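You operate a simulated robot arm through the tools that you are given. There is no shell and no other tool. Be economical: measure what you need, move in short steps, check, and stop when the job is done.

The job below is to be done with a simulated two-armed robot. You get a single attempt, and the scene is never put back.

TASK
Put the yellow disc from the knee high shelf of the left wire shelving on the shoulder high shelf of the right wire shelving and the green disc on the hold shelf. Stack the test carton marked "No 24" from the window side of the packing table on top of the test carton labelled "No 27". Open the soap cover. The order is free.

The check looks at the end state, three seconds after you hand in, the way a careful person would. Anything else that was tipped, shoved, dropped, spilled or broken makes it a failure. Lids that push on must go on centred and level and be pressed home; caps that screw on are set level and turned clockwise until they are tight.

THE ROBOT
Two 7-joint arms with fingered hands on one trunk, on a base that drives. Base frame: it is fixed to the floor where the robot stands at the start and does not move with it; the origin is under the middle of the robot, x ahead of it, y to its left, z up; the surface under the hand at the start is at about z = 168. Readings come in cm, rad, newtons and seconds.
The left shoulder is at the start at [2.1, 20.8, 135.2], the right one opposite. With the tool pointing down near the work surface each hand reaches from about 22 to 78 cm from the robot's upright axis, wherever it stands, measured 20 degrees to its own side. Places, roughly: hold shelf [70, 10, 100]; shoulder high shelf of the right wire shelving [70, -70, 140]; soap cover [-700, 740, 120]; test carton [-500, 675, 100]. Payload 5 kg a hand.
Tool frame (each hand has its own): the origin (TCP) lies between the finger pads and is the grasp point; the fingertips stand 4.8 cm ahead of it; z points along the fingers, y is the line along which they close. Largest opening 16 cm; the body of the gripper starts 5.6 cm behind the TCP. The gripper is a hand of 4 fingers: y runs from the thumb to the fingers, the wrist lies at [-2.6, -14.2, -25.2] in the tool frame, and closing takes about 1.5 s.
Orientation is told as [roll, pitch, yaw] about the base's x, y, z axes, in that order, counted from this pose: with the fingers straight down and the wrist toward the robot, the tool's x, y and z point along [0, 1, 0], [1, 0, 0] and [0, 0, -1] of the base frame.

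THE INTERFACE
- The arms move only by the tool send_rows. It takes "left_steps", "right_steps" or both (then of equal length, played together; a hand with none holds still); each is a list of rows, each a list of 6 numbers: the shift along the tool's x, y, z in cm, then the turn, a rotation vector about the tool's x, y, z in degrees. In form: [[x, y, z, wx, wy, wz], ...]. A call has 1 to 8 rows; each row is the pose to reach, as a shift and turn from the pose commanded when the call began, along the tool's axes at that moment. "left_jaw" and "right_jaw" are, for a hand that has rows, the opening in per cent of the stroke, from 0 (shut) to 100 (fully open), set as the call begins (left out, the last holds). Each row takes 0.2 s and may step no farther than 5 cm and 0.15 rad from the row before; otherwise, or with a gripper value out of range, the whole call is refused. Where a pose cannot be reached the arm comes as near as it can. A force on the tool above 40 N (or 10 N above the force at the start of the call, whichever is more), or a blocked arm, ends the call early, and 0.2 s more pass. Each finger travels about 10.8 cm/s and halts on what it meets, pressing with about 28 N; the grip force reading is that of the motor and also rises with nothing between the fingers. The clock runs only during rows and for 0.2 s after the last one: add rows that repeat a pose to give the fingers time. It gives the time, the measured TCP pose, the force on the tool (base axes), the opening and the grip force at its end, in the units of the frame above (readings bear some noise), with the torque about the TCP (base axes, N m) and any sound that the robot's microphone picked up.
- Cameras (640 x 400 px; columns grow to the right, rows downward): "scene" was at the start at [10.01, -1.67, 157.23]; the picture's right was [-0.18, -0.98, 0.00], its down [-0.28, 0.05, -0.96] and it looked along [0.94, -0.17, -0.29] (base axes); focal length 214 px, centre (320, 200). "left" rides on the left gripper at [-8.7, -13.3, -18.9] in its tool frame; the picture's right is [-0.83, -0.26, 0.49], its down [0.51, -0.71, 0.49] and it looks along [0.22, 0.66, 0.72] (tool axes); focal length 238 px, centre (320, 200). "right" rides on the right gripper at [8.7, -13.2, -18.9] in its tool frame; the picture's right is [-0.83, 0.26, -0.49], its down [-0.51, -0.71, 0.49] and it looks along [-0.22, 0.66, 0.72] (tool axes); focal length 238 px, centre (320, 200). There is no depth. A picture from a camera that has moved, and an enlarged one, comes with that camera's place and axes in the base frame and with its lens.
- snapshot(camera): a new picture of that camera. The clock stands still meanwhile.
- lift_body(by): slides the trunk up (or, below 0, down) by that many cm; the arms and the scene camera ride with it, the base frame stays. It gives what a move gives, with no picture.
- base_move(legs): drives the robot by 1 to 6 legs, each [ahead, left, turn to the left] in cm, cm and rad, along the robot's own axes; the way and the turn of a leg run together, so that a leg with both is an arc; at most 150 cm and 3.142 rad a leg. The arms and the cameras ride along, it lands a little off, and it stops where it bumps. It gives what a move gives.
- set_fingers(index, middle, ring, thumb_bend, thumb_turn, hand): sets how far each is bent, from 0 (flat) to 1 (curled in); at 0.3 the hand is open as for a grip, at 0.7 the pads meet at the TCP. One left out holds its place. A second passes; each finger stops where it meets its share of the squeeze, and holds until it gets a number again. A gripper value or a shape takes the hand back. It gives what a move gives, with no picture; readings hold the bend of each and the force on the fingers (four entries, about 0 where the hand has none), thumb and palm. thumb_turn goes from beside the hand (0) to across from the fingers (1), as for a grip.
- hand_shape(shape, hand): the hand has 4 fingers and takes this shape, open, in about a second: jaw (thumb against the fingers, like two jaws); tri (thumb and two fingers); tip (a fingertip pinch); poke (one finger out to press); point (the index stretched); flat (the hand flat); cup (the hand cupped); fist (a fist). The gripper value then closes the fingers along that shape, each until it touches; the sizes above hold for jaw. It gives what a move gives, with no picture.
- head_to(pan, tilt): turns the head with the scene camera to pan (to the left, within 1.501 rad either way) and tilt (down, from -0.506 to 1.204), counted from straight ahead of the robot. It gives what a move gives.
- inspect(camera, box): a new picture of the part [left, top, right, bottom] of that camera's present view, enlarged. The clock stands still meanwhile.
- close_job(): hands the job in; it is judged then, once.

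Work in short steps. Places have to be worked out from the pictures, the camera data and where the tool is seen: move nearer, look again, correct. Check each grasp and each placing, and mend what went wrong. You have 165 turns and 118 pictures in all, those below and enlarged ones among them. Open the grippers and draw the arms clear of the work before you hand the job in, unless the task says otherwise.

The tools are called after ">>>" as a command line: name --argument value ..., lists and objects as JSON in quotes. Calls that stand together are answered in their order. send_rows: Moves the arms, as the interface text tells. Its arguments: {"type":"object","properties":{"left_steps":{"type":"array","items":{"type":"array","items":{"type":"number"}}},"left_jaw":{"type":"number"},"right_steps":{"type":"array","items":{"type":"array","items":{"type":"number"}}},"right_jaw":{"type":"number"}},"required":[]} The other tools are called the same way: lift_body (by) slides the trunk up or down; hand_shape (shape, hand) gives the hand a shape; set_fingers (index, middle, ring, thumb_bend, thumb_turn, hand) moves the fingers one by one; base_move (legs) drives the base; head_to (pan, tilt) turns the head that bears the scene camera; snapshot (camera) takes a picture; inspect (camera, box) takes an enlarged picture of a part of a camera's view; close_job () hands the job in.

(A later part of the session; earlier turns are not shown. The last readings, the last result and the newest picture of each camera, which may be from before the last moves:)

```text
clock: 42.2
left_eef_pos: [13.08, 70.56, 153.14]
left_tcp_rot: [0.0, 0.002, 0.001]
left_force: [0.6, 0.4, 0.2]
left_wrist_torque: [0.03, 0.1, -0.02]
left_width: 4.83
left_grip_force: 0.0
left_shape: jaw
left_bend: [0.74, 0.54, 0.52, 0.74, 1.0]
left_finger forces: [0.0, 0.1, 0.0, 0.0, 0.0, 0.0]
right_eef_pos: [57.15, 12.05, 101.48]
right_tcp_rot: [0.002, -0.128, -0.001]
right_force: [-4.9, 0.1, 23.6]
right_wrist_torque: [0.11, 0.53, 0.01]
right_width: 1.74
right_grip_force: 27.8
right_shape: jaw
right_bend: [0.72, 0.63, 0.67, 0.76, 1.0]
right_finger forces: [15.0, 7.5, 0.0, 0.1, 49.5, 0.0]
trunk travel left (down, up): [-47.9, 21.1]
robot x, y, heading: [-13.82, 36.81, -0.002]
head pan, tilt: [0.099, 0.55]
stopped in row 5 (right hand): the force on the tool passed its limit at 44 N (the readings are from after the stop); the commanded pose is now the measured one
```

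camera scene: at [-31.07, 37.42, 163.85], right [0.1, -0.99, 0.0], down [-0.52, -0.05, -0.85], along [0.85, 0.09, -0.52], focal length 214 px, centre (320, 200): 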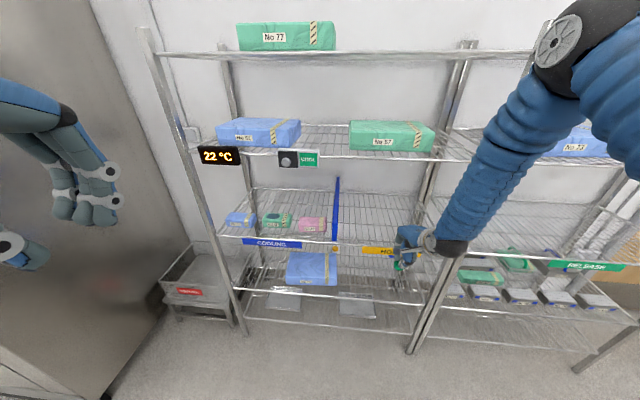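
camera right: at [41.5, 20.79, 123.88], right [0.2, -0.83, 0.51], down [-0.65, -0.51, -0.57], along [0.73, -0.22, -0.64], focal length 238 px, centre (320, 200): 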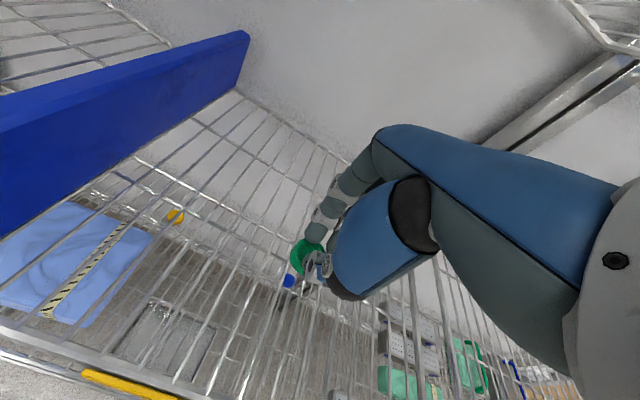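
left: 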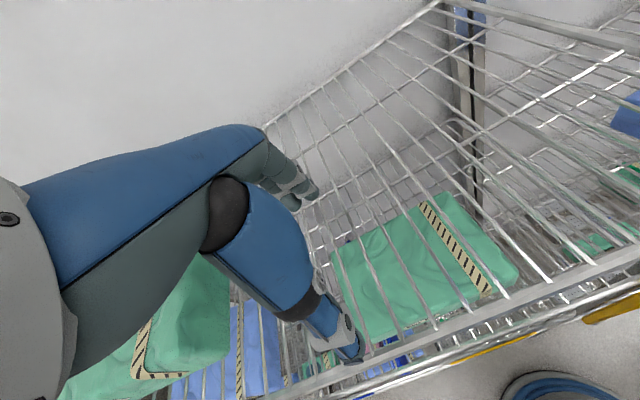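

Contact made (disc on the shelf). I ease up slightly and open.

>>> send_rows --right_steps '[[0, 0, -0.15, 0, 0, 0], [0, 0, -0.15, 0, 0, 0], [0, 0, -0.15, 0, 0, 0], [0, 0, -0.3, 0, 0, 0], [0, 0, -0.3, 0, 0, 0]]' --right_jaw 45

>>> inspect --camera "right" --box '[220, 140, 420, 340]'

```text
clock: 43.4
left_eef_pos: [13.24, 70.46, 153.07]
left_tcp_rot: [0.001, 0.002, 0.001]
left_force: [0.4, -0.2, 0.7]
left_wrist_torque: [-0.03, -0.04, 0.05]
left_width: 4.78
left_grip_force: 0.0
left_shape: jaw
left_bend: [0.74, 0.54, 0.52, 0.74, 1.0]
left_finger forces: [0.0, 0.0, 0.1, 0.0, 0.0, 0.0]
right_eef_pos: [56.89, 12.22, 101.38]
right_tcp_rot: [0.002, -0.12, -0.001]
right_force: [0.3, 1.6, 0.2]
right_wrist_torque: [0.0, -0.03, 0.02]
right_width: 7.15
right_grip_force: 0.1
right_shape: jaw
right_bend: [0.74, 0.47, 0.44, 0.71, 1.0]
right_finger forces: [0.0, 0.0, 0.1, 0.0, 0.0, 0.0]
trunk travel left (down, up): [-47.9, 21.1]
robot x, y, heading: [-14.12, 36.56, 0.001]
head pan, tilt: [0.099, 0.55]
```

```text
2.00 times, centred on (320, 240) of right
camera zoom: at [41.56, 20.75, 118.6], right [0.2, -0.84, 0.51], down [-0.65, -0.5, -0.57], along [0.74, -0.22, -0.64], focal length 477 px, centre (320, 120)
```

zoom: 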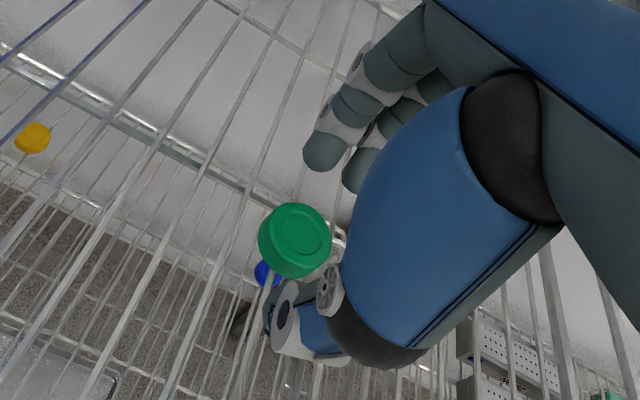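

The green disc lies flat on the hold shelf. I lift clear and back out.

>>> send_rows --right_steps '[[0, 0, -2, 0, 0, 0], [0, 0.2, -4, 0, 0, 0], [0, 0.5, -7, 0, 0, 0]]'

>>> base_move --legs '[[-40, 0, 0]]'

>>> lift_body --by -40

>>> lift_body --by -7.5

>>> inspect --camera "scene" --box '[220, 120, 480, 282]'

```text
clock: 44.2
left_eef_pos: [12.99, 70.41, 153.2]
left_tcp_rot: [0.0, 0.001, 0.001]
left_force: [-0.9, 0.0, 0.0]
left_wrist_torque: [0.0, -0.06, -0.01]
left_width: 4.84
left_grip_force: 0.1
left_shape: jaw
left_bend: [0.74, 0.54, 0.52, 0.74, 1.0]
left_finger forces: [0.1, 0.0, 0.0, 0.0, 0.0, 0.0]
right_eef_pos: [56.3, 11.99, 108.49]
right_tcp_rot: [0.002, -0.119, -0.002]
right_force: [-0.7, -0.1, -0.7]
right_wrist_torque: [-0.02, -0.16, 0.01]
right_width: 7.15
right_grip_force: 0.1
right_shape: jaw
right_bend: [0.74, 0.47, 0.44, 0.71, 1.0]
right_finger forces: [0.0, 0.0, 0.1, 0.0, 0.0, 0.0]
trunk travel left (down, up): [-47.9, 21.1]
robot x, y, heading: [-13.67, 36.67, 0.003]
head pan, tilt: [0.099, 0.55]
```

```text
clock: 46.7
left_eef_pos: [-26.53, 70.43, 153.06]
left_tcp_rot: [0.001, 0.002, 0.004]
left_force: [-0.4, -1.0, 0.0]
left_wrist_torque: [0.01, -0.06, -0.01]
left_width: 4.84
left_grip_force: 0.0
left_shape: jaw
left_bend: [0.74, 0.54, 0.52, 0.74, 1.0]
left_finger forces: [0.0, 0.0, 0.0, 0.0, 0.0, 0.1]
right_eef_pos: [17.06, 12.14, 108.43]
right_tcp_rot: [0.001, -0.122, 0.003]
right_force: [0.2, 0.0, 0.3]
right_wrist_torque: [0.01, 0.0, -0.02]
right_width: 7.16
right_grip_force: 0.1
right_shape: jaw
right_bend: [0.74, 0.47, 0.44, 0.71, 1.0]
right_finger forces: [0.1, 0.0, 0.0, 0.1, 0.0, 0.1]
trunk travel left (down, up): [-47.9, 21.1]
robot x, y, heading: [-53.54, 36.67, 0.003]
head pan, tilt: [0.099, 0.55]
```

```text
clock: 50.5
left_eef_pos: [-26.42, 70.47, 113.16]
left_tcp_rot: [0.0, 0.001, 0.002]
left_force: [0.1, 0.8, 0.3]
left_wrist_torque: [0.01, 0.0, 0.01]
left_width: 4.81
left_grip_force: 0.1
left_shape: jaw
left_bend: [0.74, 0.54, 0.52, 0.74, 1.0]
left_finger forces: [0.1, 0.0, 0.0, 0.0, 0.0, 0.0]
right_eef_pos: [17.01, 12.24, 68.35]
right_tcp_rot: [0.002, -0.124, 0.001]
right_force: [0.2, 0.5, 0.5]
right_wrist_torque: [0.04, 0.0, 0.0]
right_width: 7.16
right_grip_force: 0.1
right_shape: jaw
right_bend: [0.74, 0.47, 0.44, 0.71, 1.0]
right_finger forces: [0.1, 0.1, 0.0, 0.1, 0.0, 0.1]
trunk travel left (down, up): [-7.9, 61.1]
robot x, y, heading: [-53.45, 36.74, 0.006]
head pan, tilt: [0.099, 0.55]
```

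```text
clock: 51.6
left_eef_pos: [-26.5, 70.37, 105.68]
left_tcp_rot: [-0.001, 0.002, 0.003]
left_force: [0.0, 0.3, 0.8]
left_wrist_torque: [0.01, -0.04, 0.01]
left_width: 4.84
left_grip_force: 0.0
left_shape: jaw
left_bend: [0.74, 0.54, 0.52, 0.74, 1.0]
left_finger forces: [0.0, 0.0, 0.1, 0.0, 0.0, 0.0]
right_eef_pos: [17.0, 12.24, 61.02]
right_tcp_rot: [0.002, -0.122, 0.001]
right_force: [-0.6, -0.1, -0.1]
right_wrist_torque: [-0.03, 0.04, 0.0]
right_width: 7.17
right_grip_force: 0.0
right_shape: jaw
right_bend: [0.74, 0.47, 0.44, 0.71, 1.0]
right_finger forces: [0.1, 0.1, 0.0, 0.0, 0.0, 0.0]
trunk travel left (down, up): [-0.4, 68.6]
robot x, y, heading: [-53.34, 36.47, 0.004]
head pan, tilt: [0.099, 0.55]
```

```text
2.46 times, centred on (350, 201) of scene
camera zoom: at [-43.76, 37.52, 119.87], right [0.1, -0.99, 0.0], down [-0.52, -0.05, -0.85], along [0.85, 0.09, -0.52], focal length 528 px, centre (246, 198)
```

zoom: 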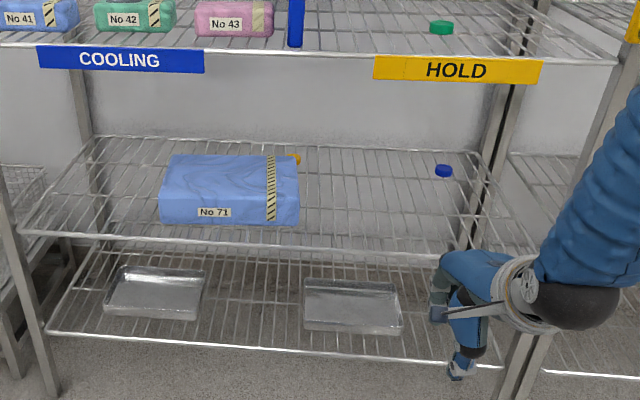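

Green is well placed. Yellow sits deep behind the package, so I'll hook it with the fingers from a flatter hand and draw it diagonally to the front. I tilt the hand to −40° and set the thumb aside.

>>> send_rows --right_steps '[[0, 4.5, -0.7, -8, 0, 0], [0, 9, -1.4, -16, 0, 0], [0, 13.5, -2.1, -24, 0, 0], [0, 18, -2.8, -32, 0, 0], [0, 18, -2.8, -32, 0, 0]]'

>>> set_fingers --hand "right" --index 0.6 --middle 0.6 --ring 0.6 --thumb_bend 0.5 --thumb_turn 0

>>> snapshot --camera "right"

>>> snapshot --camera "scene"

```text
clock: 52.8
left_eef_pos: [-26.42, 70.44, 105.62]
left_tcp_rot: [0.0, 0.001, 0.005]
left_force: [0.4, -0.5, -1.0]
left_wrist_torque: [-0.02, 0.01, 0.02]
left_width: 4.83
left_grip_force: 0.0
left_shape: jaw
left_bend: [0.74, 0.54, 0.52, 0.74, 1.0]
left_finger forces: [0.0, 0.0, 0.0, 0.1, 0.0, 0.0]
right_eef_pos: [34.54, 12.02, 65.93]
right_tcp_rot: [0.003, -0.679, 0.0]
right_force: [0.2, 0.2, 0.0]
right_wrist_torque: [-0.02, 0.01, -0.01]
right_width: 7.2
right_grip_force: 0.1
right_shape: jaw
right_bend: [0.74, 0.47, 0.44, 0.71, 1.0]
right_finger forces: [0.0, 0.0, 0.0, 0.0, 0.1, 0.0]
trunk travel left (down, up): [-0.4, 68.6]
robot x, y, heading: [-53.69, 36.95, -0.001]
head pan, tilt: [0.099, 0.55]
```

```text
clock: 53.8
left_eef_pos: [-26.4, 70.45, 105.56]
left_tcp_rot: [0.001, 0.002, 0.005]
left_force: [0.9, -0.5, 0.2]
left_wrist_torque: [-0.05, 0.01, -0.02]
left_width: 4.84
left_grip_force: 0.0
left_shape: jaw
left_bend: [0.74, 0.54, 0.52, 0.74, 1.0]
left_finger forces: [0.0, 0.0, 0.0, 0.1, 0.0, 0.1]
right_eef_pos: [34.63, 12.2, 65.74]
right_tcp_rot: [0.001, -0.68, 0.0]
right_force: [0.3, 0.7, 0.4]
right_wrist_torque: [0.01, 0.03, 0.0]
right_width: 18.47
right_grip_force: 0.1
right_shape: fingers
right_bend: [0.6, 0.6, 0.6, 0.5, 0.0]
right_finger forces: [0.0, 0.1, 0.0, 0.0, 0.0, 0.0]
trunk travel left (down, up): [-0.4, 68.6]
robot x, y, heading: [-53.5, 36.4, 0.001]
head pan, tilt: [0.099, 0.55]
```

```text
90 pictures are left
camera right: at [12.42, 20.83, 72.2], right [-0.1, -0.84, 0.54], down [-0.24, -0.51, -0.83], along [0.96, -0.22, -0.15], focal length 238 px, centre (320, 200)
```

right: 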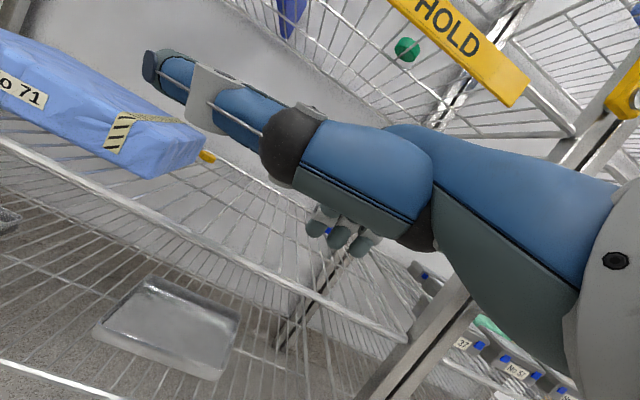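

```text
89 pictures are left
camera scene: at [-43.73, 37.53, 119.85], right [0.1, -0.99, 0.0], down [-0.52, -0.05, -0.85], along [0.85, 0.09, -0.52], focal length 214 px, centre (320, 200)
```

scene: 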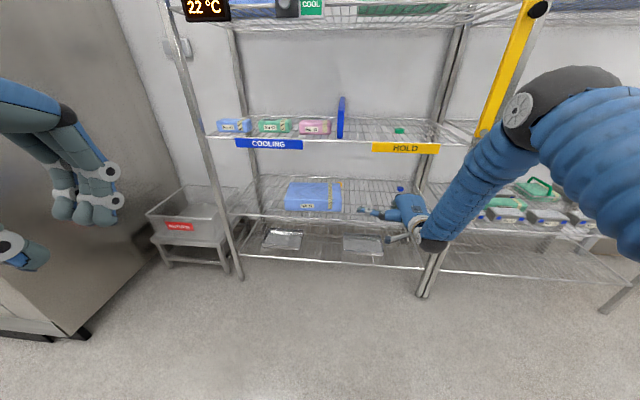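

The side thumb would poke the package; I try it curled instead.

>>> set_fingers --hand "right" --thumb_bend 1.0 --thumb_turn 0.0

>>> inspect --camera "right" --box '[120, 20, 460, 360]'

>>> set_fingers --hand "right" --thumb_bend 1.0 --thumb_turn 1.0

>>> inspect --camera "right" --box '[120, 20, 460, 360]'

```text
clock: 54.8
left_eef_pos: [-26.45, 70.41, 105.7]
left_tcp_rot: [0.0, 0.002, 0.002]
left_force: [-0.5, -0.1, -0.5]
left_wrist_torque: [-0.01, 0.0, 0.03]
left_width: 4.81
left_grip_force: 0.1
left_shape: jaw
left_bend: [0.74, 0.54, 0.52, 0.74, 1.0]
left_finger forces: [0.0, 0.0, 0.0, 0.1, 0.0, 0.0]
right_eef_pos: [34.5, 12.29, 65.79]
right_tcp_rot: [0.002, -0.68, 0.0]
right_force: [0.7, 0.8, 0.2]
right_wrist_torque: [-0.03, 0.02, 0.01]
right_width: 10.17
right_grip_force: 0.1
right_shape: fingers
right_bend: [0.6, 0.6, 0.6, 1.0, 0.0]
right_finger forces: [0.0, 0.0, 0.0, 0.0, 0.1, 0.0]
trunk travel left (down, up): [-0.4, 68.6]
robot x, y, heading: [-53.45, 36.65, 0.001]
head pan, tilt: [0.099, 0.55]
```

```text
1.18 times, centred on (290, 190) of right
camera zoom: at [12.42, 20.83, 72.19], right [-0.1, -0.84, 0.54], down [-0.24, -0.51, -0.83], along [0.96, -0.22, -0.15], focal length 280 px, centre (355, 212)
```

zoom: 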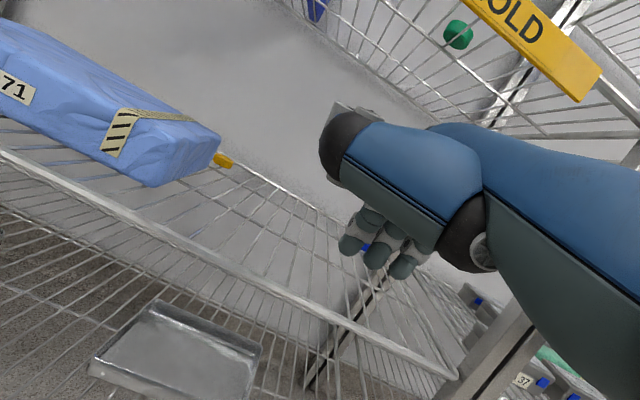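

```text
clock: 55.8
left_eef_pos: [-26.46, 70.41, 105.69]
left_tcp_rot: [0.0, 0.001, 0.002]
left_force: [0.1, 0.1, -0.2]
left_wrist_torque: [-0.01, 0.01, 0.0]
left_width: 4.82
left_grip_force: 0.0
left_shape: jaw
left_bend: [0.74, 0.54, 0.52, 0.74, 1.0]
left_finger forces: [0.1, 0.0, 0.0, 0.0, 0.2, 0.0]
right_eef_pos: [34.6, 12.16, 65.91]
right_tcp_rot: [0.002, -0.679, 0.0]
right_force: [0.2, 0.3, 0.2]
right_wrist_torque: [0.03, 0.02, 0.0]
right_width: 5.66
right_grip_force: 0.1
right_shape: fingers
right_bend: [0.59, 0.6, 0.6, 0.99, 0.92]
right_finger forces: [0.0, 0.1, 0.1, 0.0, 0.0, 0.0]
trunk travel left (down, up): [-0.4, 68.6]
robot x, y, heading: [-53.65, 36.75, 0.002]
head pan, tilt: [0.099, 0.55]
```

```text
1.18 times, centred on (290, 190) of right
camera zoom: at [12.42, 20.83, 72.19], right [-0.1, -0.84, 0.54], down [-0.24, -0.51, -0.83], along [0.96, -0.22, -0.15], focal length 280 px, centre (355, 212)
```

zoom: 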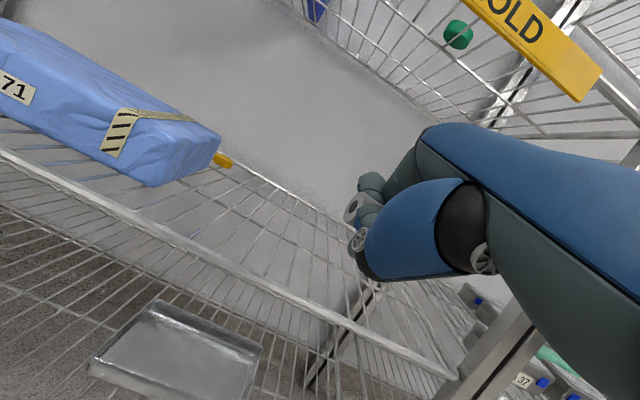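

I use the side-curled thumb (fingers protrude freely), then drive to a diagonal start position well outside the shelf.

>>> set_fingers --hand "right" --index 0.58 --middle 0.58 --ring 0.58 --thumb_bend 1.0 --thumb_turn 0.0

>>> base_move --legs '[[-14, 0, 0], [0, -78, 0], [0, 0, 0.6]]'

>>> send_rows --right_steps '[[1, 3, 1.5, 0, 2.2, -2.7], [2, 6, 3, 0, 4.5, -5.5], [3, 9, 5, 0, 7, -8.5], [4, 11.5, 7.5, 0, 9, -11.1], [5, 12.5, 11, 0, 9, -11.1], [6, 13.5, 14.5, 0, 9, -11.1], [6, 13.5, 14.5, 0, 9, -11.1]]'

>>> snapshot --camera "scene"

```text
clock: 56.8
left_eef_pos: [-26.25, 70.44, 105.62]
left_tcp_rot: [-0.002, 0.001, 0.003]
left_force: [0.0, 0.6, -0.8]
left_wrist_torque: [-0.01, -0.01, 0.02]
left_width: 4.84
left_grip_force: 0.1
left_shape: jaw
left_bend: [0.74, 0.54, 0.52, 0.74, 1.0]
left_finger forces: [0.0, 0.1, 0.0, 0.0, 0.0, 0.1]
right_eef_pos: [34.6, 12.17, 65.82]
right_tcp_rot: [0.002, -0.683, 0.001]
right_force: [0.1, -0.1, -0.2]
right_wrist_torque: [0.01, 0.01, -0.02]
right_width: 10.04
right_grip_force: 0.2
right_shape: fingers
right_bend: [0.57, 0.57, 0.57, 1.0, 0.0]
right_finger forces: [0.0, 0.1, 0.1, 0.0, 0.0, 0.0]
trunk travel left (down, up): [-0.4, 68.6]
robot x, y, heading: [-53.73, 36.77, 0.004]
head pan, tilt: [0.099, 0.55]
```

```text
clock: 63.6
left_eef_pos: [-63.93, 2.07, 105.68]
left_tcp_rot: [0.001, 0.001, 0.601]
left_force: [-1.4, -0.5, 0.4]
left_wrist_torque: [0.0, -0.01, 0.01]
left_width: 4.83
left_grip_force: 0.1
left_shape: jaw
left_bend: [0.74, 0.54, 0.52, 0.74, 1.0]
left_finger forces: [0.0, 0.1, 0.1, 0.1, 0.1, 0.0]
right_eef_pos: [19.33, -11.61, 65.73]
right_tcp_rot: [0.003, -0.681, 0.598]
right_force: [0.3, -0.7, 1.0]
right_wrist_torque: [-0.06, -0.01, -0.01]
right_width: 10.09
right_grip_force: 0.0
right_shape: fingers
right_bend: [0.57, 0.57, 0.57, 1.0, 0.0]
right_finger forces: [0.1, 0.0, 0.1, 0.1, 0.1, 0.1]
trunk travel left (down, up): [-0.4, 68.6]
robot x, y, heading: [-67.21, -40.91, 0.604]
head pan, tilt: [0.099, 0.55]
```

```text
clock: 65.2
left_eef_pos: [-63.86, 2.08, 105.86]
left_tcp_rot: [0.0, 0.001, 0.602]
left_force: [-0.9, 0.5, 0.4]
left_wrist_torque: [0.03, -0.01, -0.02]
left_width: 4.82
left_grip_force: 0.0
left_shape: jaw
left_bend: [0.74, 0.54, 0.52, 0.74, 1.0]
left_finger forces: [0.0, 0.1, 0.0, 0.1, 0.0, 0.1]
right_eef_pos: [32.05, 4.4, 63.12]
right_tcp_rot: [0.0, -0.68, 0.848]
right_force: [-0.4, 0.4, 0.1]
right_wrist_torque: [-0.03, -0.03, -0.02]
right_width: 10.05
right_grip_force: 0.1
right_shape: fingers
right_bend: [0.57, 0.57, 0.57, 1.0, 0.0]
right_finger forces: [0.0, 0.0, 0.0, 0.0, 0.0, 0.1]
trunk travel left (down, up): [-0.4, 68.6]
robot x, y, heading: [-67.04, -40.94, 0.602]
head pan, tilt: [0.099, 0.55]
```

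```text
86 pictures are left
camera scene: at [-59.73, -34.75, 119.86], right [0.65, -0.76, 0.0], down [-0.4, -0.34, -0.85], along [0.65, 0.55, -0.52], focal length 214 px, centre (320, 200)
```

scene: 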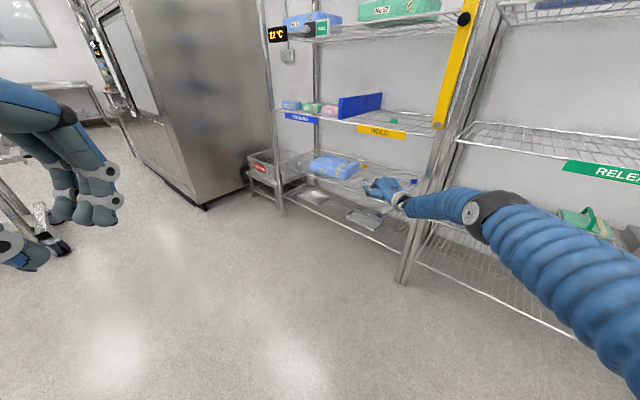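

The arm is nearly straight and should pass under the HOLD label. I flatten the hand a bit more and lower it, then drive in 30 cm and check.

>>> send_rows --right_steps '[[0, -0.4, 1.6, -3.5, 0, 0], [0, -0.7, 3.3, -7, 0, 0], [0, -0.7, 3.3, -7, 0, 0]]'

>>> base_move --legs '[[30, 0.8, 0]]'

>>> snapshot --camera "scene"

>>> snapshot --camera "right"

```text
clock: 66.0
left_eef_pos: [-63.94, 2.15, 105.67]
left_tcp_rot: [0.0, 0.004, 0.603]
left_force: [-0.3, -0.5, -0.2]
left_wrist_torque: [-0.01, 0.08, -0.02]
left_width: 4.83
left_grip_force: 0.0
left_shape: jaw
left_bend: [0.74, 0.54, 0.52, 0.74, 1.0]
left_finger forces: [0.0, 0.0, 0.0, 0.1, 0.0, 0.1]
right_eef_pos: [32.56, 5.6, 60.77]
right_tcp_rot: [0.002, -0.8, 0.849]
right_force: [-0.1, 0.3, -0.7]
right_wrist_torque: [0.04, -0.05, 0.01]
right_width: 10.06
right_grip_force: 0.1
right_shape: fingers
right_bend: [0.57, 0.57, 0.57, 1.0, 0.0]
right_finger forces: [0.0, 0.0, 0.0, 0.0, 0.1, 0.1]
right hand out of reach, approached as far as the arm can: row 2, 3
trunk travel left (down, up): [-0.4, 68.6]
robot x, y, heading: [-66.87, -41.01, 0.601]
head pan, tilt: [0.099, 0.55]
```

```text
clock: 68.0
left_eef_pos: [-39.42, 19.68, 105.61]
left_tcp_rot: [0.0, 0.002, 0.6]
left_force: [0.5, 0.5, -0.2]
left_wrist_torque: [-0.02, 0.0, -0.03]
left_width: 4.82
left_grip_force: 0.0
left_shape: jaw
left_bend: [0.74, 0.54, 0.52, 0.74, 1.0]
left_finger forces: [0.1, 0.0, 0.0, 0.0, 0.0, 0.0]
right_eef_pos: [57.02, 22.91, 60.85]
right_tcp_rot: [0.004, -0.801, 0.845]
right_force: [-0.1, -1.0, -0.8]
right_wrist_torque: [0.05, -0.01, 0.02]
right_width: 10.06
right_grip_force: 0.1
right_shape: fingers
right_bend: [0.57, 0.57, 0.57, 1.0, 0.0]
right_finger forces: [0.0, 0.0, 0.0, 0.1, 0.0, 0.0]
trunk travel left (down, up): [-0.4, 68.6]
robot x, y, heading: [-43.05, -22.93, 0.597]
head pan, tilt: [0.099, 0.55]
```

```text
85 pictures are left
camera scene: at [-35.34, -17.08, 119.84], right [0.64, -0.77, 0.0], down [-0.4, -0.34, -0.85], along [0.65, 0.55, -0.52], focal length 214 px, centre (320, 200)
```

scene: 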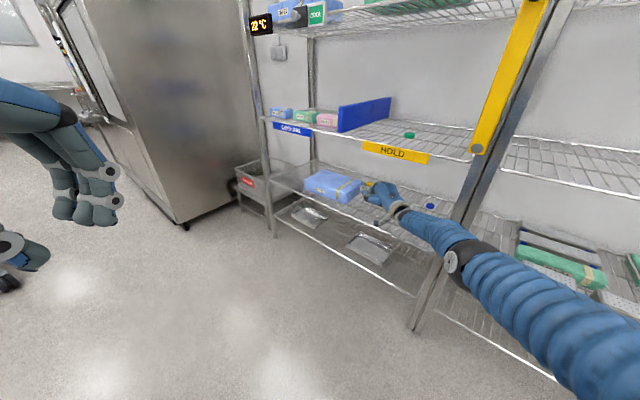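

```text
84 pictures are left
camera right: at [35.5, 11.66, 64.47], right [0.51, -0.68, 0.52], down [0.28, -0.44, -0.85], along [0.81, 0.59, -0.03], focal length 238 px, centre (320, 200)
```

right: 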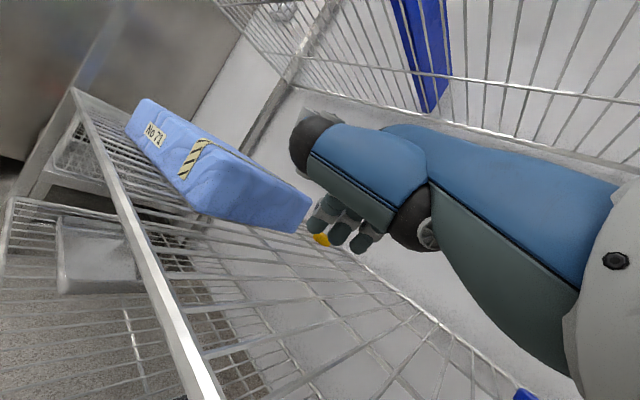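

Clear so far; thumb rides above package height. I drive 18 cm more and check.

>>> base_move --legs '[[18, 0, 0]]'

>>> snapshot --camera "right"

>>> inspect --camera "scene" --box '[260, 120, 500, 270]'

```text
clock: 69.5
left_eef_pos: [-24.45, 29.99, 105.63]
left_tcp_rot: [-0.001, 0.004, 0.599]
left_force: [1.3, 0.8, 0.0]
left_wrist_torque: [-0.03, 0.05, -0.02]
left_width: 4.82
left_grip_force: 0.0
left_shape: jaw
left_bend: [0.74, 0.54, 0.52, 0.74, 1.0]
left_finger forces: [0.1, 0.0, 0.1, 0.0, 0.0, 0.1]
right_eef_pos: [72.06, 33.14, 60.6]
right_tcp_rot: [0.004, -0.8, 0.844]
right_force: [0.7, 0.2, -0.7]
right_wrist_torque: [0.09, -0.02, -0.01]
right_width: 10.07
right_grip_force: 0.2
right_shape: fingers
right_bend: [0.57, 0.57, 0.57, 1.0, 0.0]
right_finger forces: [0.0, 0.1, 0.1, 0.1, 0.1, 0.0]
trunk travel left (down, up): [-0.4, 68.6]
robot x, y, heading: [-28.02, -13.32, 0.596]
head pan, tilt: [0.099, 0.55]
```

```text
83 pictures are left
camera right: at [50.43, 21.7, 64.39], right [0.51, -0.68, 0.52], down [0.28, -0.44, -0.85], along [0.81, 0.59, -0.03], focal length 238 px, centre (320, 200)
```

right: 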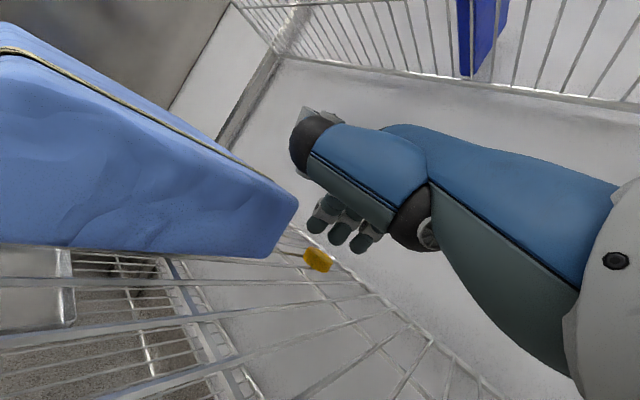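

```text
2.67 times, centred on (380, 195) of scene
camera zoom: at [-20.42, -6.9, 119.84], right [0.64, -0.77, 0.0], down [-0.4, -0.34, -0.85], along [0.65, 0.55, -0.52], focal length 572 px, centre (160, 213)
```

zoom: 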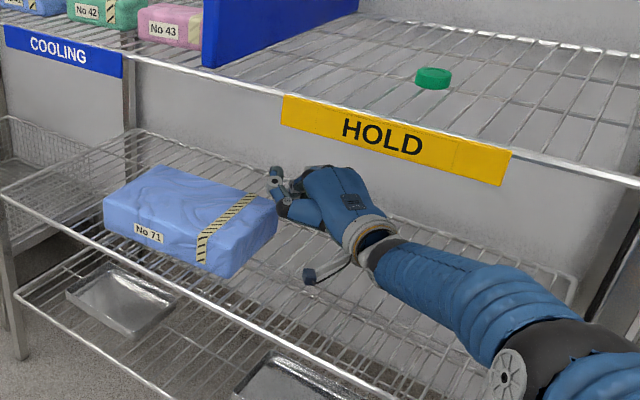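

Disc is at (80,38.1), directly ahead of the middle finger, 9 cm from the TCP. I move on 7 cm with fingers above it, then curl them behind.

>>> base_move --legs '[[7.2, 1.5, 0]]'

>>> snapshot --camera "right"

```text
clock: 70.6
left_eef_pos: [-19.19, 35.35, 105.56]
left_tcp_rot: [0.0, 0.004, 0.599]
left_force: [0.3, 1.0, -0.9]
left_wrist_torque: [-0.03, 0.06, -0.02]
left_width: 4.82
left_grip_force: 0.0
left_shape: jaw
left_bend: [0.74, 0.54, 0.52, 0.74, 1.0]
left_finger forces: [0.0, 0.0, 0.0, 0.1, 0.1, 0.0]
right_eef_pos: [77.17, 38.29, 60.58]
right_tcp_rot: [0.004, -0.798, 0.842]
right_force: [0.2, 0.1, -0.4]
right_wrist_torque: [0.11, -0.09, -0.01]
right_width: 10.07
right_grip_force: 0.1
right_shape: fingers
right_bend: [0.57, 0.57, 0.57, 1.0, 0.0]
right_finger forces: [0.0, 0.0, 0.0, 0.0, 0.0, 0.0]
trunk travel left (down, up): [-0.4, 68.6]
robot x, y, heading: [-23.09, -8.12, 0.596]
head pan, tilt: [0.099, 0.55]
```

```text
81 pictures are left
camera right: at [55.62, 26.95, 64.29], right [0.51, -0.68, 0.52], down [0.28, -0.44, -0.85], along [0.81, 0.58, -0.04], focal length 238 px, centre (320, 200)
```

right: 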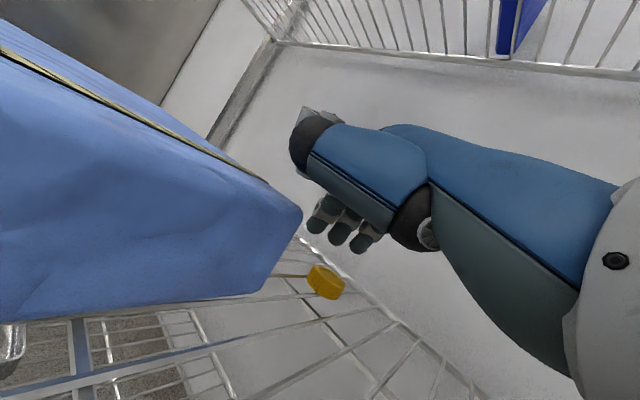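

Disc now lies 1–2 cm ahead of the TCP below, fingertips beyond it. I curl the fingers to 0.66 and check.

>>> set_fingers --hand "right" --index 0.66 --middle 0.66 --ring 0.66

>>> inspect --camera "right" --box '[240, 140, 440, 340]'

```text
clock: 71.6
left_eef_pos: [-19.34, 35.2, 105.64]
left_tcp_rot: [0.0, 0.002, 0.598]
left_force: [0.3, 0.1, 0.7]
left_wrist_torque: [0.04, -0.01, 0.01]
left_width: 4.82
left_grip_force: 0.1
left_shape: jaw
left_bend: [0.74, 0.54, 0.52, 0.74, 1.0]
left_finger forces: [0.0, 0.1, 0.0, 0.0, 0.0, 0.0]
right_eef_pos: [77.07, 38.25, 60.74]
right_tcp_rot: [0.003, -0.799, 0.842]
right_force: [-0.8, -0.9, 0.1]
right_wrist_torque: [0.0, -0.04, -0.02]
right_width: 10.42
right_grip_force: 0.0
right_shape: fingers
right_bend: [0.66, 0.66, 0.66, 1.0, 0.0]
right_finger forces: [0.1, 0.0, 0.1, 0.0, 0.0, 0.1]
trunk travel left (down, up): [-0.4, 68.6]
robot x, y, heading: [-22.49, -8.03, 0.599]
head pan, tilt: [0.099, 0.55]
```

```text
2.00 times, centred on (340, 240) of right
camera zoom: at [55.6, 26.92, 64.36], right [0.51, -0.68, 0.52], down [0.28, -0.44, -0.85], along [0.81, 0.58, -0.03], focal length 477 px, centre (280, 120)
```

zoom: 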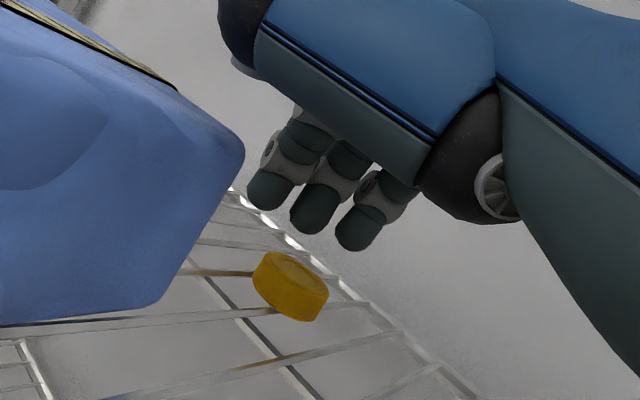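

Fingertips are ~1.3 cm beyond the disc's back edge, 3.5 cm above shelf. I lower the hand 3 cm.

>>> send_rows --right_steps '[[0, -0.7, 0.7, 0, 0, 0], [0, -1.4, 1.4, 0, 0, 0], [0, -2.2, 2.1, 0, 0, 0], [0, -2.2, 2.1, 0, 0, 0]]'

>>> inspect --camera "right" --box '[240, 140, 440, 340]'

```text
clock: 72.6
left_eef_pos: [-19.33, 35.27, 105.62]
left_tcp_rot: [0.0, 0.0, 0.599]
left_force: [-0.7, 0.4, 0.1]
left_wrist_torque: [0.01, 0.02, 0.0]
left_width: 4.85
left_grip_force: 0.0
left_shape: jaw
left_bend: [0.74, 0.54, 0.52, 0.74, 1.0]
left_finger forces: [0.1, 0.1, 0.0, 0.0, 0.0, 0.1]
right_eef_pos: [76.4, 38.1, 59.13]
right_tcp_rot: [0.005, -0.799, 0.843]
right_force: [0.7, 0.3, 0.3]
right_wrist_torque: [0.06, -0.04, 0.0]
right_width: 10.46
right_grip_force: 0.3
right_shape: fingers
right_bend: [0.66, 0.66, 0.66, 1.0, 0.0]
right_finger forces: [0.0, 0.9, 0.1, 0.0, 0.1, 0.1]
right hand out of reach, approached as far as the arm can: row 1, 2, 3, 4
trunk travel left (down, up): [-0.4, 68.6]
robot x, y, heading: [-22.63, -7.98, 0.595]
head pan, tilt: [0.099, 0.55]
```

```text
2.00 times, centred on (340, 240) of right
camera zoom: at [54.84, 26.85, 62.83], right [0.51, -0.68, 0.52], down [0.28, -0.44, -0.85], along [0.81, 0.58, -0.04], focal length 477 px, centre (280, 120)
```

zoom: 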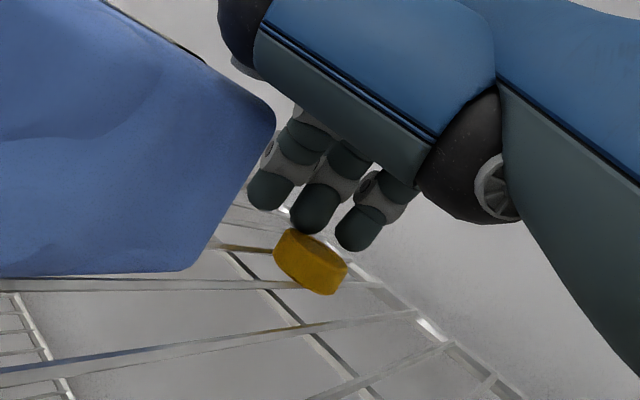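

The arm ran out of reach. I lift a little, drive 5 cm nearer, then draw the arm back equally and lower again.

>>> send_rows --right_steps '[[0, 1.3, -0.9, 0, 0, 0], [0, 1.6, -1.0, 0, 0, 0]]'

>>> base_move --legs '[[5, 0, 0]]'

>>> send_rows --right_steps '[[0.6, -1.3, -1.3, 0, 0, 0], [1.2, -2.6, -2.6, 0, 0, 0], [1.2, -2.6, -2.6, 0, 0, 0]]'

>>> inspect --camera "right" --box '[240, 140, 440, 340]'

```text
clock: 73.2
left_eef_pos: [-19.27, 35.17, 105.64]
left_tcp_rot: [-0.001, 0.005, 0.6]
left_force: [0.3, -0.1, -0.7]
left_wrist_torque: [-0.02, -0.01, -0.03]
left_width: 4.8
left_grip_force: 0.0
left_shape: jaw
left_bend: [0.74, 0.54, 0.52, 0.74, 1.0]
left_finger forces: [0.0, 0.1, 0.0, 0.0, 0.1, 0.0]
right_eef_pos: [76.61, 38.43, 61.07]
right_tcp_rot: [0.004, -0.799, 0.842]
right_force: [0.2, 0.0, 0.8]
right_wrist_torque: [-0.01, 0.02, 0.0]
right_width: 10.44
right_grip_force: 0.1
right_shape: fingers
right_bend: [0.66, 0.66, 0.66, 1.0, 0.0]
right_finger forces: [0.1, 0.1, 0.1, 0.1, 0.0, 0.0]
trunk travel left (down, up): [-0.4, 68.6]
robot x, y, heading: [-22.9, -7.86, 0.595]
head pan, tilt: [0.099, 0.55]
```

```text
clock: 74.1
left_eef_pos: [-15.18, 38.11, 105.58]
left_tcp_rot: [0.0, 0.003, 0.598]
left_force: [0.7, 0.7, -0.8]
left_wrist_torque: [-0.04, 0.08, -0.03]
left_width: 4.81
left_grip_force: 0.1
left_shape: jaw
left_bend: [0.74, 0.54, 0.52, 0.74, 1.0]
left_finger forces: [0.0, 0.1, 0.0, 0.1, 0.1, 0.0]
right_eef_pos: [80.82, 41.25, 60.82]
right_tcp_rot: [0.003, -0.799, 0.84]
right_force: [-0.3, 0.5, -1.2]
right_wrist_torque: [0.07, -0.06, 0.02]
right_width: 10.45
right_grip_force: 0.0
right_shape: fingers
right_bend: [0.66, 0.66, 0.66, 1.0, 0.0]
right_finger forces: [0.1, 0.0, 0.0, 0.1, 0.0, 0.0]
trunk travel left (down, up): [-0.4, 68.6]
robot x, y, heading: [-18.88, -4.87, 0.593]
head pan, tilt: [0.099, 0.55]
```

```text
clock: 75.1
left_eef_pos: [-15.72, 37.97, 105.84]
left_tcp_rot: [0.002, 0.001, 0.597]
left_force: [0.4, 0.7, -0.4]
left_wrist_torque: [-0.02, -0.03, -0.02]
left_width: 4.81
left_grip_force: 0.0
left_shape: jaw
left_bend: [0.74, 0.54, 0.52, 0.74, 1.0]
left_finger forces: [0.1, 0.0, 0.0, 0.0, 0.0, 0.0]
right_eef_pos: [75.1, 39.13, 57.89]
right_tcp_rot: [0.027, -0.774, 0.831]
right_force: [12.8, -0.3, 25.5]
right_wrist_torque: [-0.56, 3.16, 0.32]
right_width: 10.38
right_grip_force: 13.8
right_shape: fingers
right_bend: [0.66, 0.66, 0.66, 1.0, 0.0]
right_finger forces: [0.1, 0.1, 0.0, 0.0, 26.9, 0.0]
trunk travel left (down, up): [-0.4, 68.6]
robot x, y, heading: [-18.95, -5.69, 0.595]
head pan, tilt: [0.099, 0.55]
stopped in row 3 (right hand): the arm was blocked; the commanded pose is now the measured one
```

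```text
2.00 times, centred on (340, 240) of right
camera zoom: at [53.75, 27.66, 62.3], right [0.53, -0.67, 0.51], down [0.26, -0.45, -0.86], along [0.81, 0.59, -0.06], focal length 477 px, centre (280, 120)
```

zoom: 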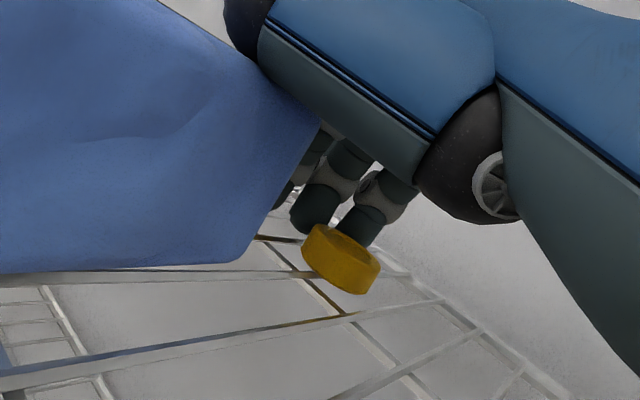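

The thumb came down on the package (force mostly vertical). I lift straight up and shift right at once.

>>> send_rows --right_steps '[[0, 0.7, -0.7, 0, 0, 0], [0, 1.6, -1.6, 0, 0, 0], [-1, 2.2, -2.2, 0, 0, 0], [-2, 2.2, -2.2, 0, 0, 0]]'

>>> snapshot --camera "right"

>>> inspect --camera "scene" --box '[200, 120, 500, 300]'

```text
clock: 75.4
left_eef_pos: [-15.6, 37.87, 105.74]
left_tcp_rot: [0.001, 0.0, 0.594]
left_force: [-0.1, -1.6, 0.2]
left_wrist_torque: [0.07, 0.03, 0.03]
left_width: 4.83
left_grip_force: 0.0
left_shape: jaw
left_bend: [0.74, 0.54, 0.52, 0.74, 1.0]
left_finger forces: [0.1, 0.0, 0.0, 0.1, 0.1, 0.1]
right_eef_pos: [75.0, 39.06, 57.87]
right_tcp_rot: [0.037, -0.775, 0.821]
right_force: [9.7, -0.8, 22.5]
right_wrist_torque: [-0.42, 2.61, 0.24]
right_width: 10.36
right_grip_force: 11.5
right_shape: fingers
right_bend: [0.66, 0.66, 0.66, 1.0, 0.0]
right_finger forces: [0.1, 0.0, 0.0, 0.1, 22.5, 0.1]
trunk travel left (down, up): [-0.4, 68.6]
robot x, y, heading: [-18.7, -4.9, 0.599]
head pan, tilt: [0.099, 0.55]
stopped in row 1 (right hand): the force on the tool passed its limit at 45 N (the readings are from after the stop); the commanded pose is now the measured one
```

```text
77 pictures are left
camera right: at [53.65, 27.68, 62.31], right [0.53, -0.68, 0.51], down [0.25, -0.44, -0.86], along [0.81, 0.59, -0.06], focal length 238 px, centre (320, 200)
```

right: 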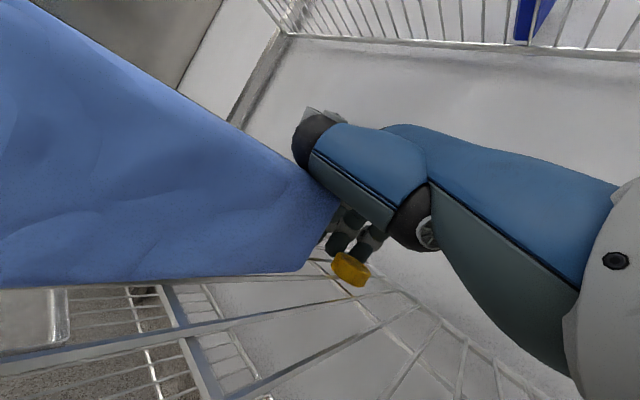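

```text
2.13 times, centred on (350, 210) of scene
camera zoom: at [-11.77, 1.03, 119.97], right [0.64, -0.77, 0.0], down [-0.4, -0.33, -0.85], along [0.66, 0.55, -0.52], focal length 458 px, centre (256, 179)
```

zoom: 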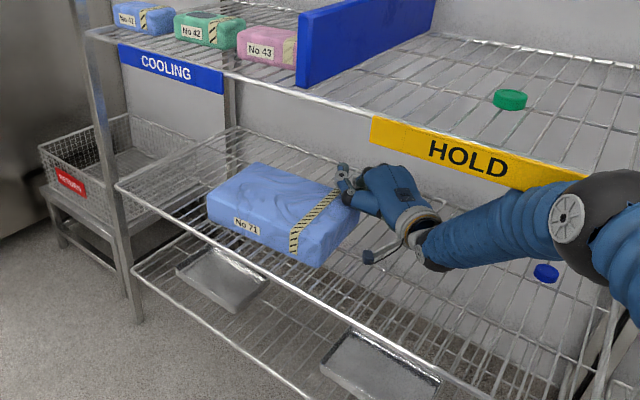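

The thumb sits on the package's rear corner; the reaction is +x and up, so I move that way gently (forward-right and up).

>>> send_rows --right_steps '[[-0.5, 0.35, -0.2, 0, 0, 0], [-1, 0.8, -0.5, 0, 0, 0], [-1.8, 1.4, -1, 0, 0, 0], [-2.5, 2.2, -1.6, 0, 0, 0]]'

>>> snapshot --camera "right"

```text
clock: 76.1
left_eef_pos: [-15.85, 37.93, 105.8]
left_tcp_rot: [0.0, 0.003, 0.597]
left_force: [0.1, 0.1, 0.2]
left_wrist_torque: [-0.01, 0.02, 0.04]
left_width: 4.85
left_grip_force: 0.0
left_shape: jaw
left_bend: [0.74, 0.54, 0.52, 0.74, 1.0]
left_finger forces: [0.0, 0.1, 0.1, 0.0, 0.0, 0.0]
right_eef_pos: [74.92, 38.97, 57.63]
right_tcp_rot: [0.05, -0.766, 0.821]
right_force: [8.0, 0.2, 27.8]
right_wrist_torque: [-0.45, 2.74, 0.25]
right_width: 10.43
right_grip_force: 14.8
right_shape: fingers
right_bend: [0.66, 0.66, 0.66, 1.0, 0.0]
right_finger forces: [0.1, 2.4, 0.0, 0.0, 25.3, 0.0]
trunk travel left (down, up): [-0.4, 68.6]
robot x, y, heading: [-18.76, -5.35, 0.6]
head pan, tilt: [0.099, 0.55]
stopped in row 3 (right hand): the force on the tool passed its limit at 44 N (the readings are from after the stop); the commanded pose is now the measured one
```

```text
75 pictures are left
camera right: at [53.72, 27.41, 62.39], right [0.55, -0.67, 0.5], down [0.25, -0.44, -0.86], along [0.8, 0.59, -0.07], focal length 238 px, centre (320, 200)
```

right: 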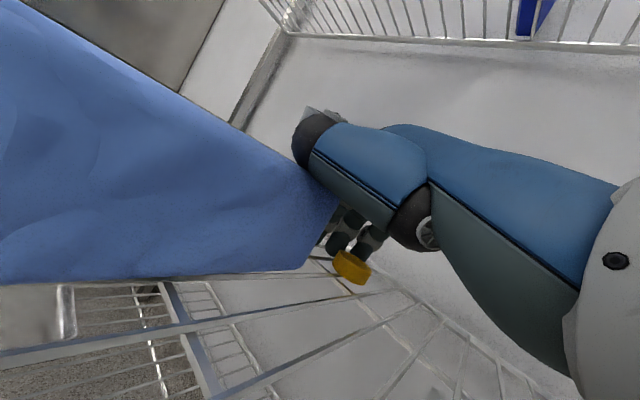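

The forearm seems to bear on the label as the elbow rises, levering the hand down. I extend the arm forward-right instead, which lowers the elbow.

>>> send_rows --right_steps '[[-0.4, 0.8, 0.6, 0, 0, 0], [-0.8, 1.6, 1.2, 0, 0, 0], [-1.2, 2.4, 1.8, 0, 0, 0], [-1.6, 3.2, 2.4, 0, 0, 0]]'

>>> snapshot --camera "right"

```text
clock: 77.1
left_eef_pos: [-15.71, 37.94, 105.57]
left_tcp_rot: [0.001, 0.002, 0.598]
left_force: [-0.1, 0.4, 0.3]
left_wrist_torque: [-0.03, -0.04, -0.02]
left_width: 4.81
left_grip_force: 0.1
left_shape: jaw
left_bend: [0.74, 0.54, 0.52, 0.74, 1.0]
left_finger forces: [0.1, 0.0, 0.1, 0.0, 0.2, 0.0]
right_eef_pos: [78.99, 40.87, 58.03]
right_tcp_rot: [0.045, -0.763, 0.825]
right_force: [-2.3, -2.6, 6.1]
right_wrist_torque: [-0.08, 0.46, 0.18]
right_width: 10.48
right_grip_force: 2.3
right_shape: fingers
right_bend: [0.66, 0.66, 0.66, 1.0, 0.0]
right_finger forces: [0.0, 0.0, 0.0, 0.0, 5.8, 0.0]
trunk travel left (down, up): [-0.4, 68.6]
robot x, y, heading: [-19.28, -5.16, 0.597]
head pan, tilt: [0.099, 0.55]
```

```text
74 pictures are left
camera right: at [57.69, 29.32, 62.8], right [0.54, -0.67, 0.5], down [0.25, -0.45, -0.86], along [0.8, 0.59, -0.08], focal length 238 px, centre (320, 200)
```

right: 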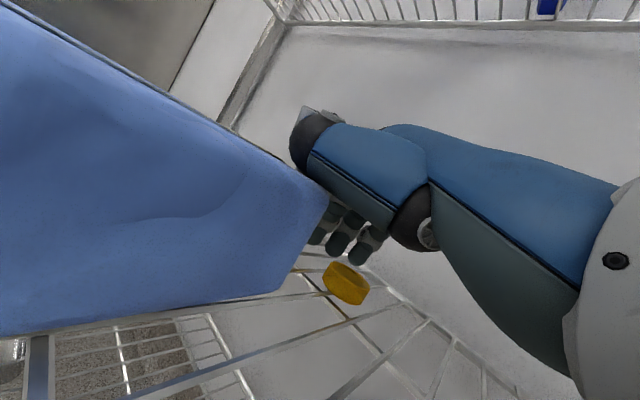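

Load is off now and the fingertips are past the disc. I shift right to clear the thumb from the package and lower slightly.

>>> send_rows --right_steps '[[-1, 0.1, -0.1, 0, 0, 0], [-2, 0.1, -0.1, 0, 0, 0], [-3, 0, 0, 0, 0, 0], [-3, -0.4, 0.4, 0, 0, 0]]'

>>> snapshot --camera "right"

```text
clock: 78.1
left_eef_pos: [-15.64, 37.94, 105.68]
left_tcp_rot: [-0.001, 0.005, 0.6]
left_force: [0.2, -0.4, -0.2]
left_wrist_torque: [0.04, 0.04, -0.01]
left_width: 4.82
left_grip_force: 0.0
left_shape: jaw
left_bend: [0.74, 0.54, 0.52, 0.74, 1.0]
left_finger forces: [0.0, 0.0, 0.0, 0.0, 0.0, 0.0]
right_eef_pos: [80.7, 38.99, 57.92]
right_tcp_rot: [0.045, -0.762, 0.827]
right_force: [0.4, 0.7, -0.5]
right_wrist_torque: [0.05, -0.01, 0.02]
right_width: 10.45
right_grip_force: 0.0
right_shape: fingers
right_bend: [0.66, 0.66, 0.66, 1.0, 0.0]
right_finger forces: [0.0, 0.0, 0.0, 0.0, 0.0, 0.0]
right hand out of reach, approached as far as the arm can: row 3, 4
trunk travel left (down, up): [-0.4, 68.6]
robot x, y, heading: [-18.97, -5.26, 0.598]
head pan, tilt: [0.099, 0.55]
```

```text
73 pictures are left
camera right: at [59.45, 27.54, 62.77], right [0.55, -0.67, 0.5], down [0.25, -0.45, -0.86], along [0.8, 0.59, -0.08], focal length 238 px, centre (320, 200)
```

right: 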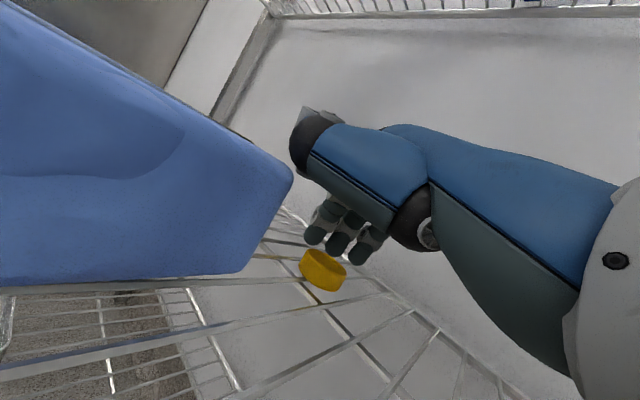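

Hand is free. I lower the trunk the last 0.4 cm and curl the fingers slightly so the tips get near the wires behind the disc.

>>> lift_body --by -0.4

>>> set_fingers --hand "right" --index 0.69 --middle 0.69 --ring 0.69

>>> base_move --legs '[[-4, 0.7, 0]]'

>>> inspect --camera "right" --box '[240, 140, 440, 340]'

```text
clock: 78.7
left_eef_pos: [-15.64, 38.07, 105.14]
left_tcp_rot: [0.0, 0.002, 0.598]
left_force: [0.0, 0.3, -0.4]
left_wrist_torque: [0.03, -0.02, 0.0]
left_width: 4.82
left_grip_force: 0.1
left_shape: jaw
left_bend: [0.74, 0.54, 0.52, 0.74, 1.0]
left_finger forces: [0.0, 0.0, 0.0, 0.0, 0.0, 0.0]
right_eef_pos: [80.64, 39.07, 57.72]
right_tcp_rot: [0.043, -0.762, 0.825]
right_force: [0.8, 0.6, 2.2]
right_wrist_torque: [-0.1, 0.25, -0.05]
right_width: 10.42
right_grip_force: 1.7
right_shape: fingers
right_bend: [0.66, 0.66, 0.66, 1.0, 0.0]
right_finger forces: [0.0, 0.1, 0.0, 0.1, 2.2, 0.0]
trunk travel left (down, up): [0.0, 69.0]
robot x, y, heading: [-18.97, -5.33, 0.596]
head pan, tilt: [0.099, 0.55]
```

```text
clock: 79.7
left_eef_pos: [-15.77, 38.02, 105.27]
left_tcp_rot: [0.0, 0.001, 0.599]
left_force: [-0.2, -0.2, -0.8]
left_wrist_torque: [0.01, 0.01, 0.0]
left_width: 4.84
left_grip_force: 0.1
left_shape: jaw
left_bend: [0.74, 0.54, 0.52, 0.74, 1.0]
left_finger forces: [0.0, 0.0, 0.0, 0.0, 0.0, 0.0]
right_eef_pos: [80.64, 39.14, 57.89]
right_tcp_rot: [0.042, -0.763, 0.827]
right_force: [-0.2, -0.4, 7.1]
right_wrist_torque: [0.14, -0.33, -0.02]
right_width: 10.57
right_grip_force: 3.6
right_shape: fingers
right_bend: [0.69, 0.67, 0.69, 1.0, 0.0]
right_finger forces: [0.0, 6.9, 0.0, 0.0, 0.1, 0.0]
trunk travel left (down, up): [0.0, 69.0]
robot x, y, heading: [-19.44, -4.95, 0.594]
head pan, tilt: [0.099, 0.55]
```

```text
clock: 80.5
left_eef_pos: [-19.54, 36.26, 105.27]
left_tcp_rot: [0.001, 0.0, 0.598]
left_force: [0.8, -0.1, 0.0]
left_wrist_torque: [0.04, 0.06, 0.0]
left_width: 4.83
left_grip_force: 0.0
left_shape: jaw
left_bend: [0.74, 0.54, 0.52, 0.74, 1.0]
left_finger forces: [0.1, 0.0, 0.0, 0.1, 0.1, 0.0]
right_eef_pos: [76.88, 37.51, 57.84]
right_tcp_rot: [0.044, -0.763, 0.827]
right_force: [-1.5, 0.2, 9.6]
right_wrist_torque: [0.15, -0.35, 0.05]
right_width: 10.57
right_grip_force: 4.9
right_shape: fingers
right_bend: [0.69, 0.67, 0.69, 1.0, 0.0]
right_finger forces: [0.0, 9.1, 0.0, 0.1, 0.7, 0.0]
trunk travel left (down, up): [0.0, 69.0]
robot x, y, heading: [-23.58, -6.65, 0.597]
head pan, tilt: [0.099, 0.55]
```

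```text
2.00 times, centred on (340, 240) of right
camera zoom: at [55.68, 25.9, 62.58], right [0.54, -0.67, 0.5], down [0.25, -0.44, -0.86], along [0.8, 0.59, -0.08], focal length 477 px, centre (280, 120)
```

zoom: 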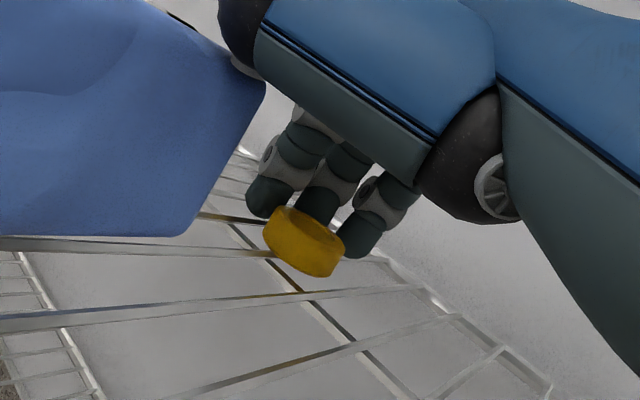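

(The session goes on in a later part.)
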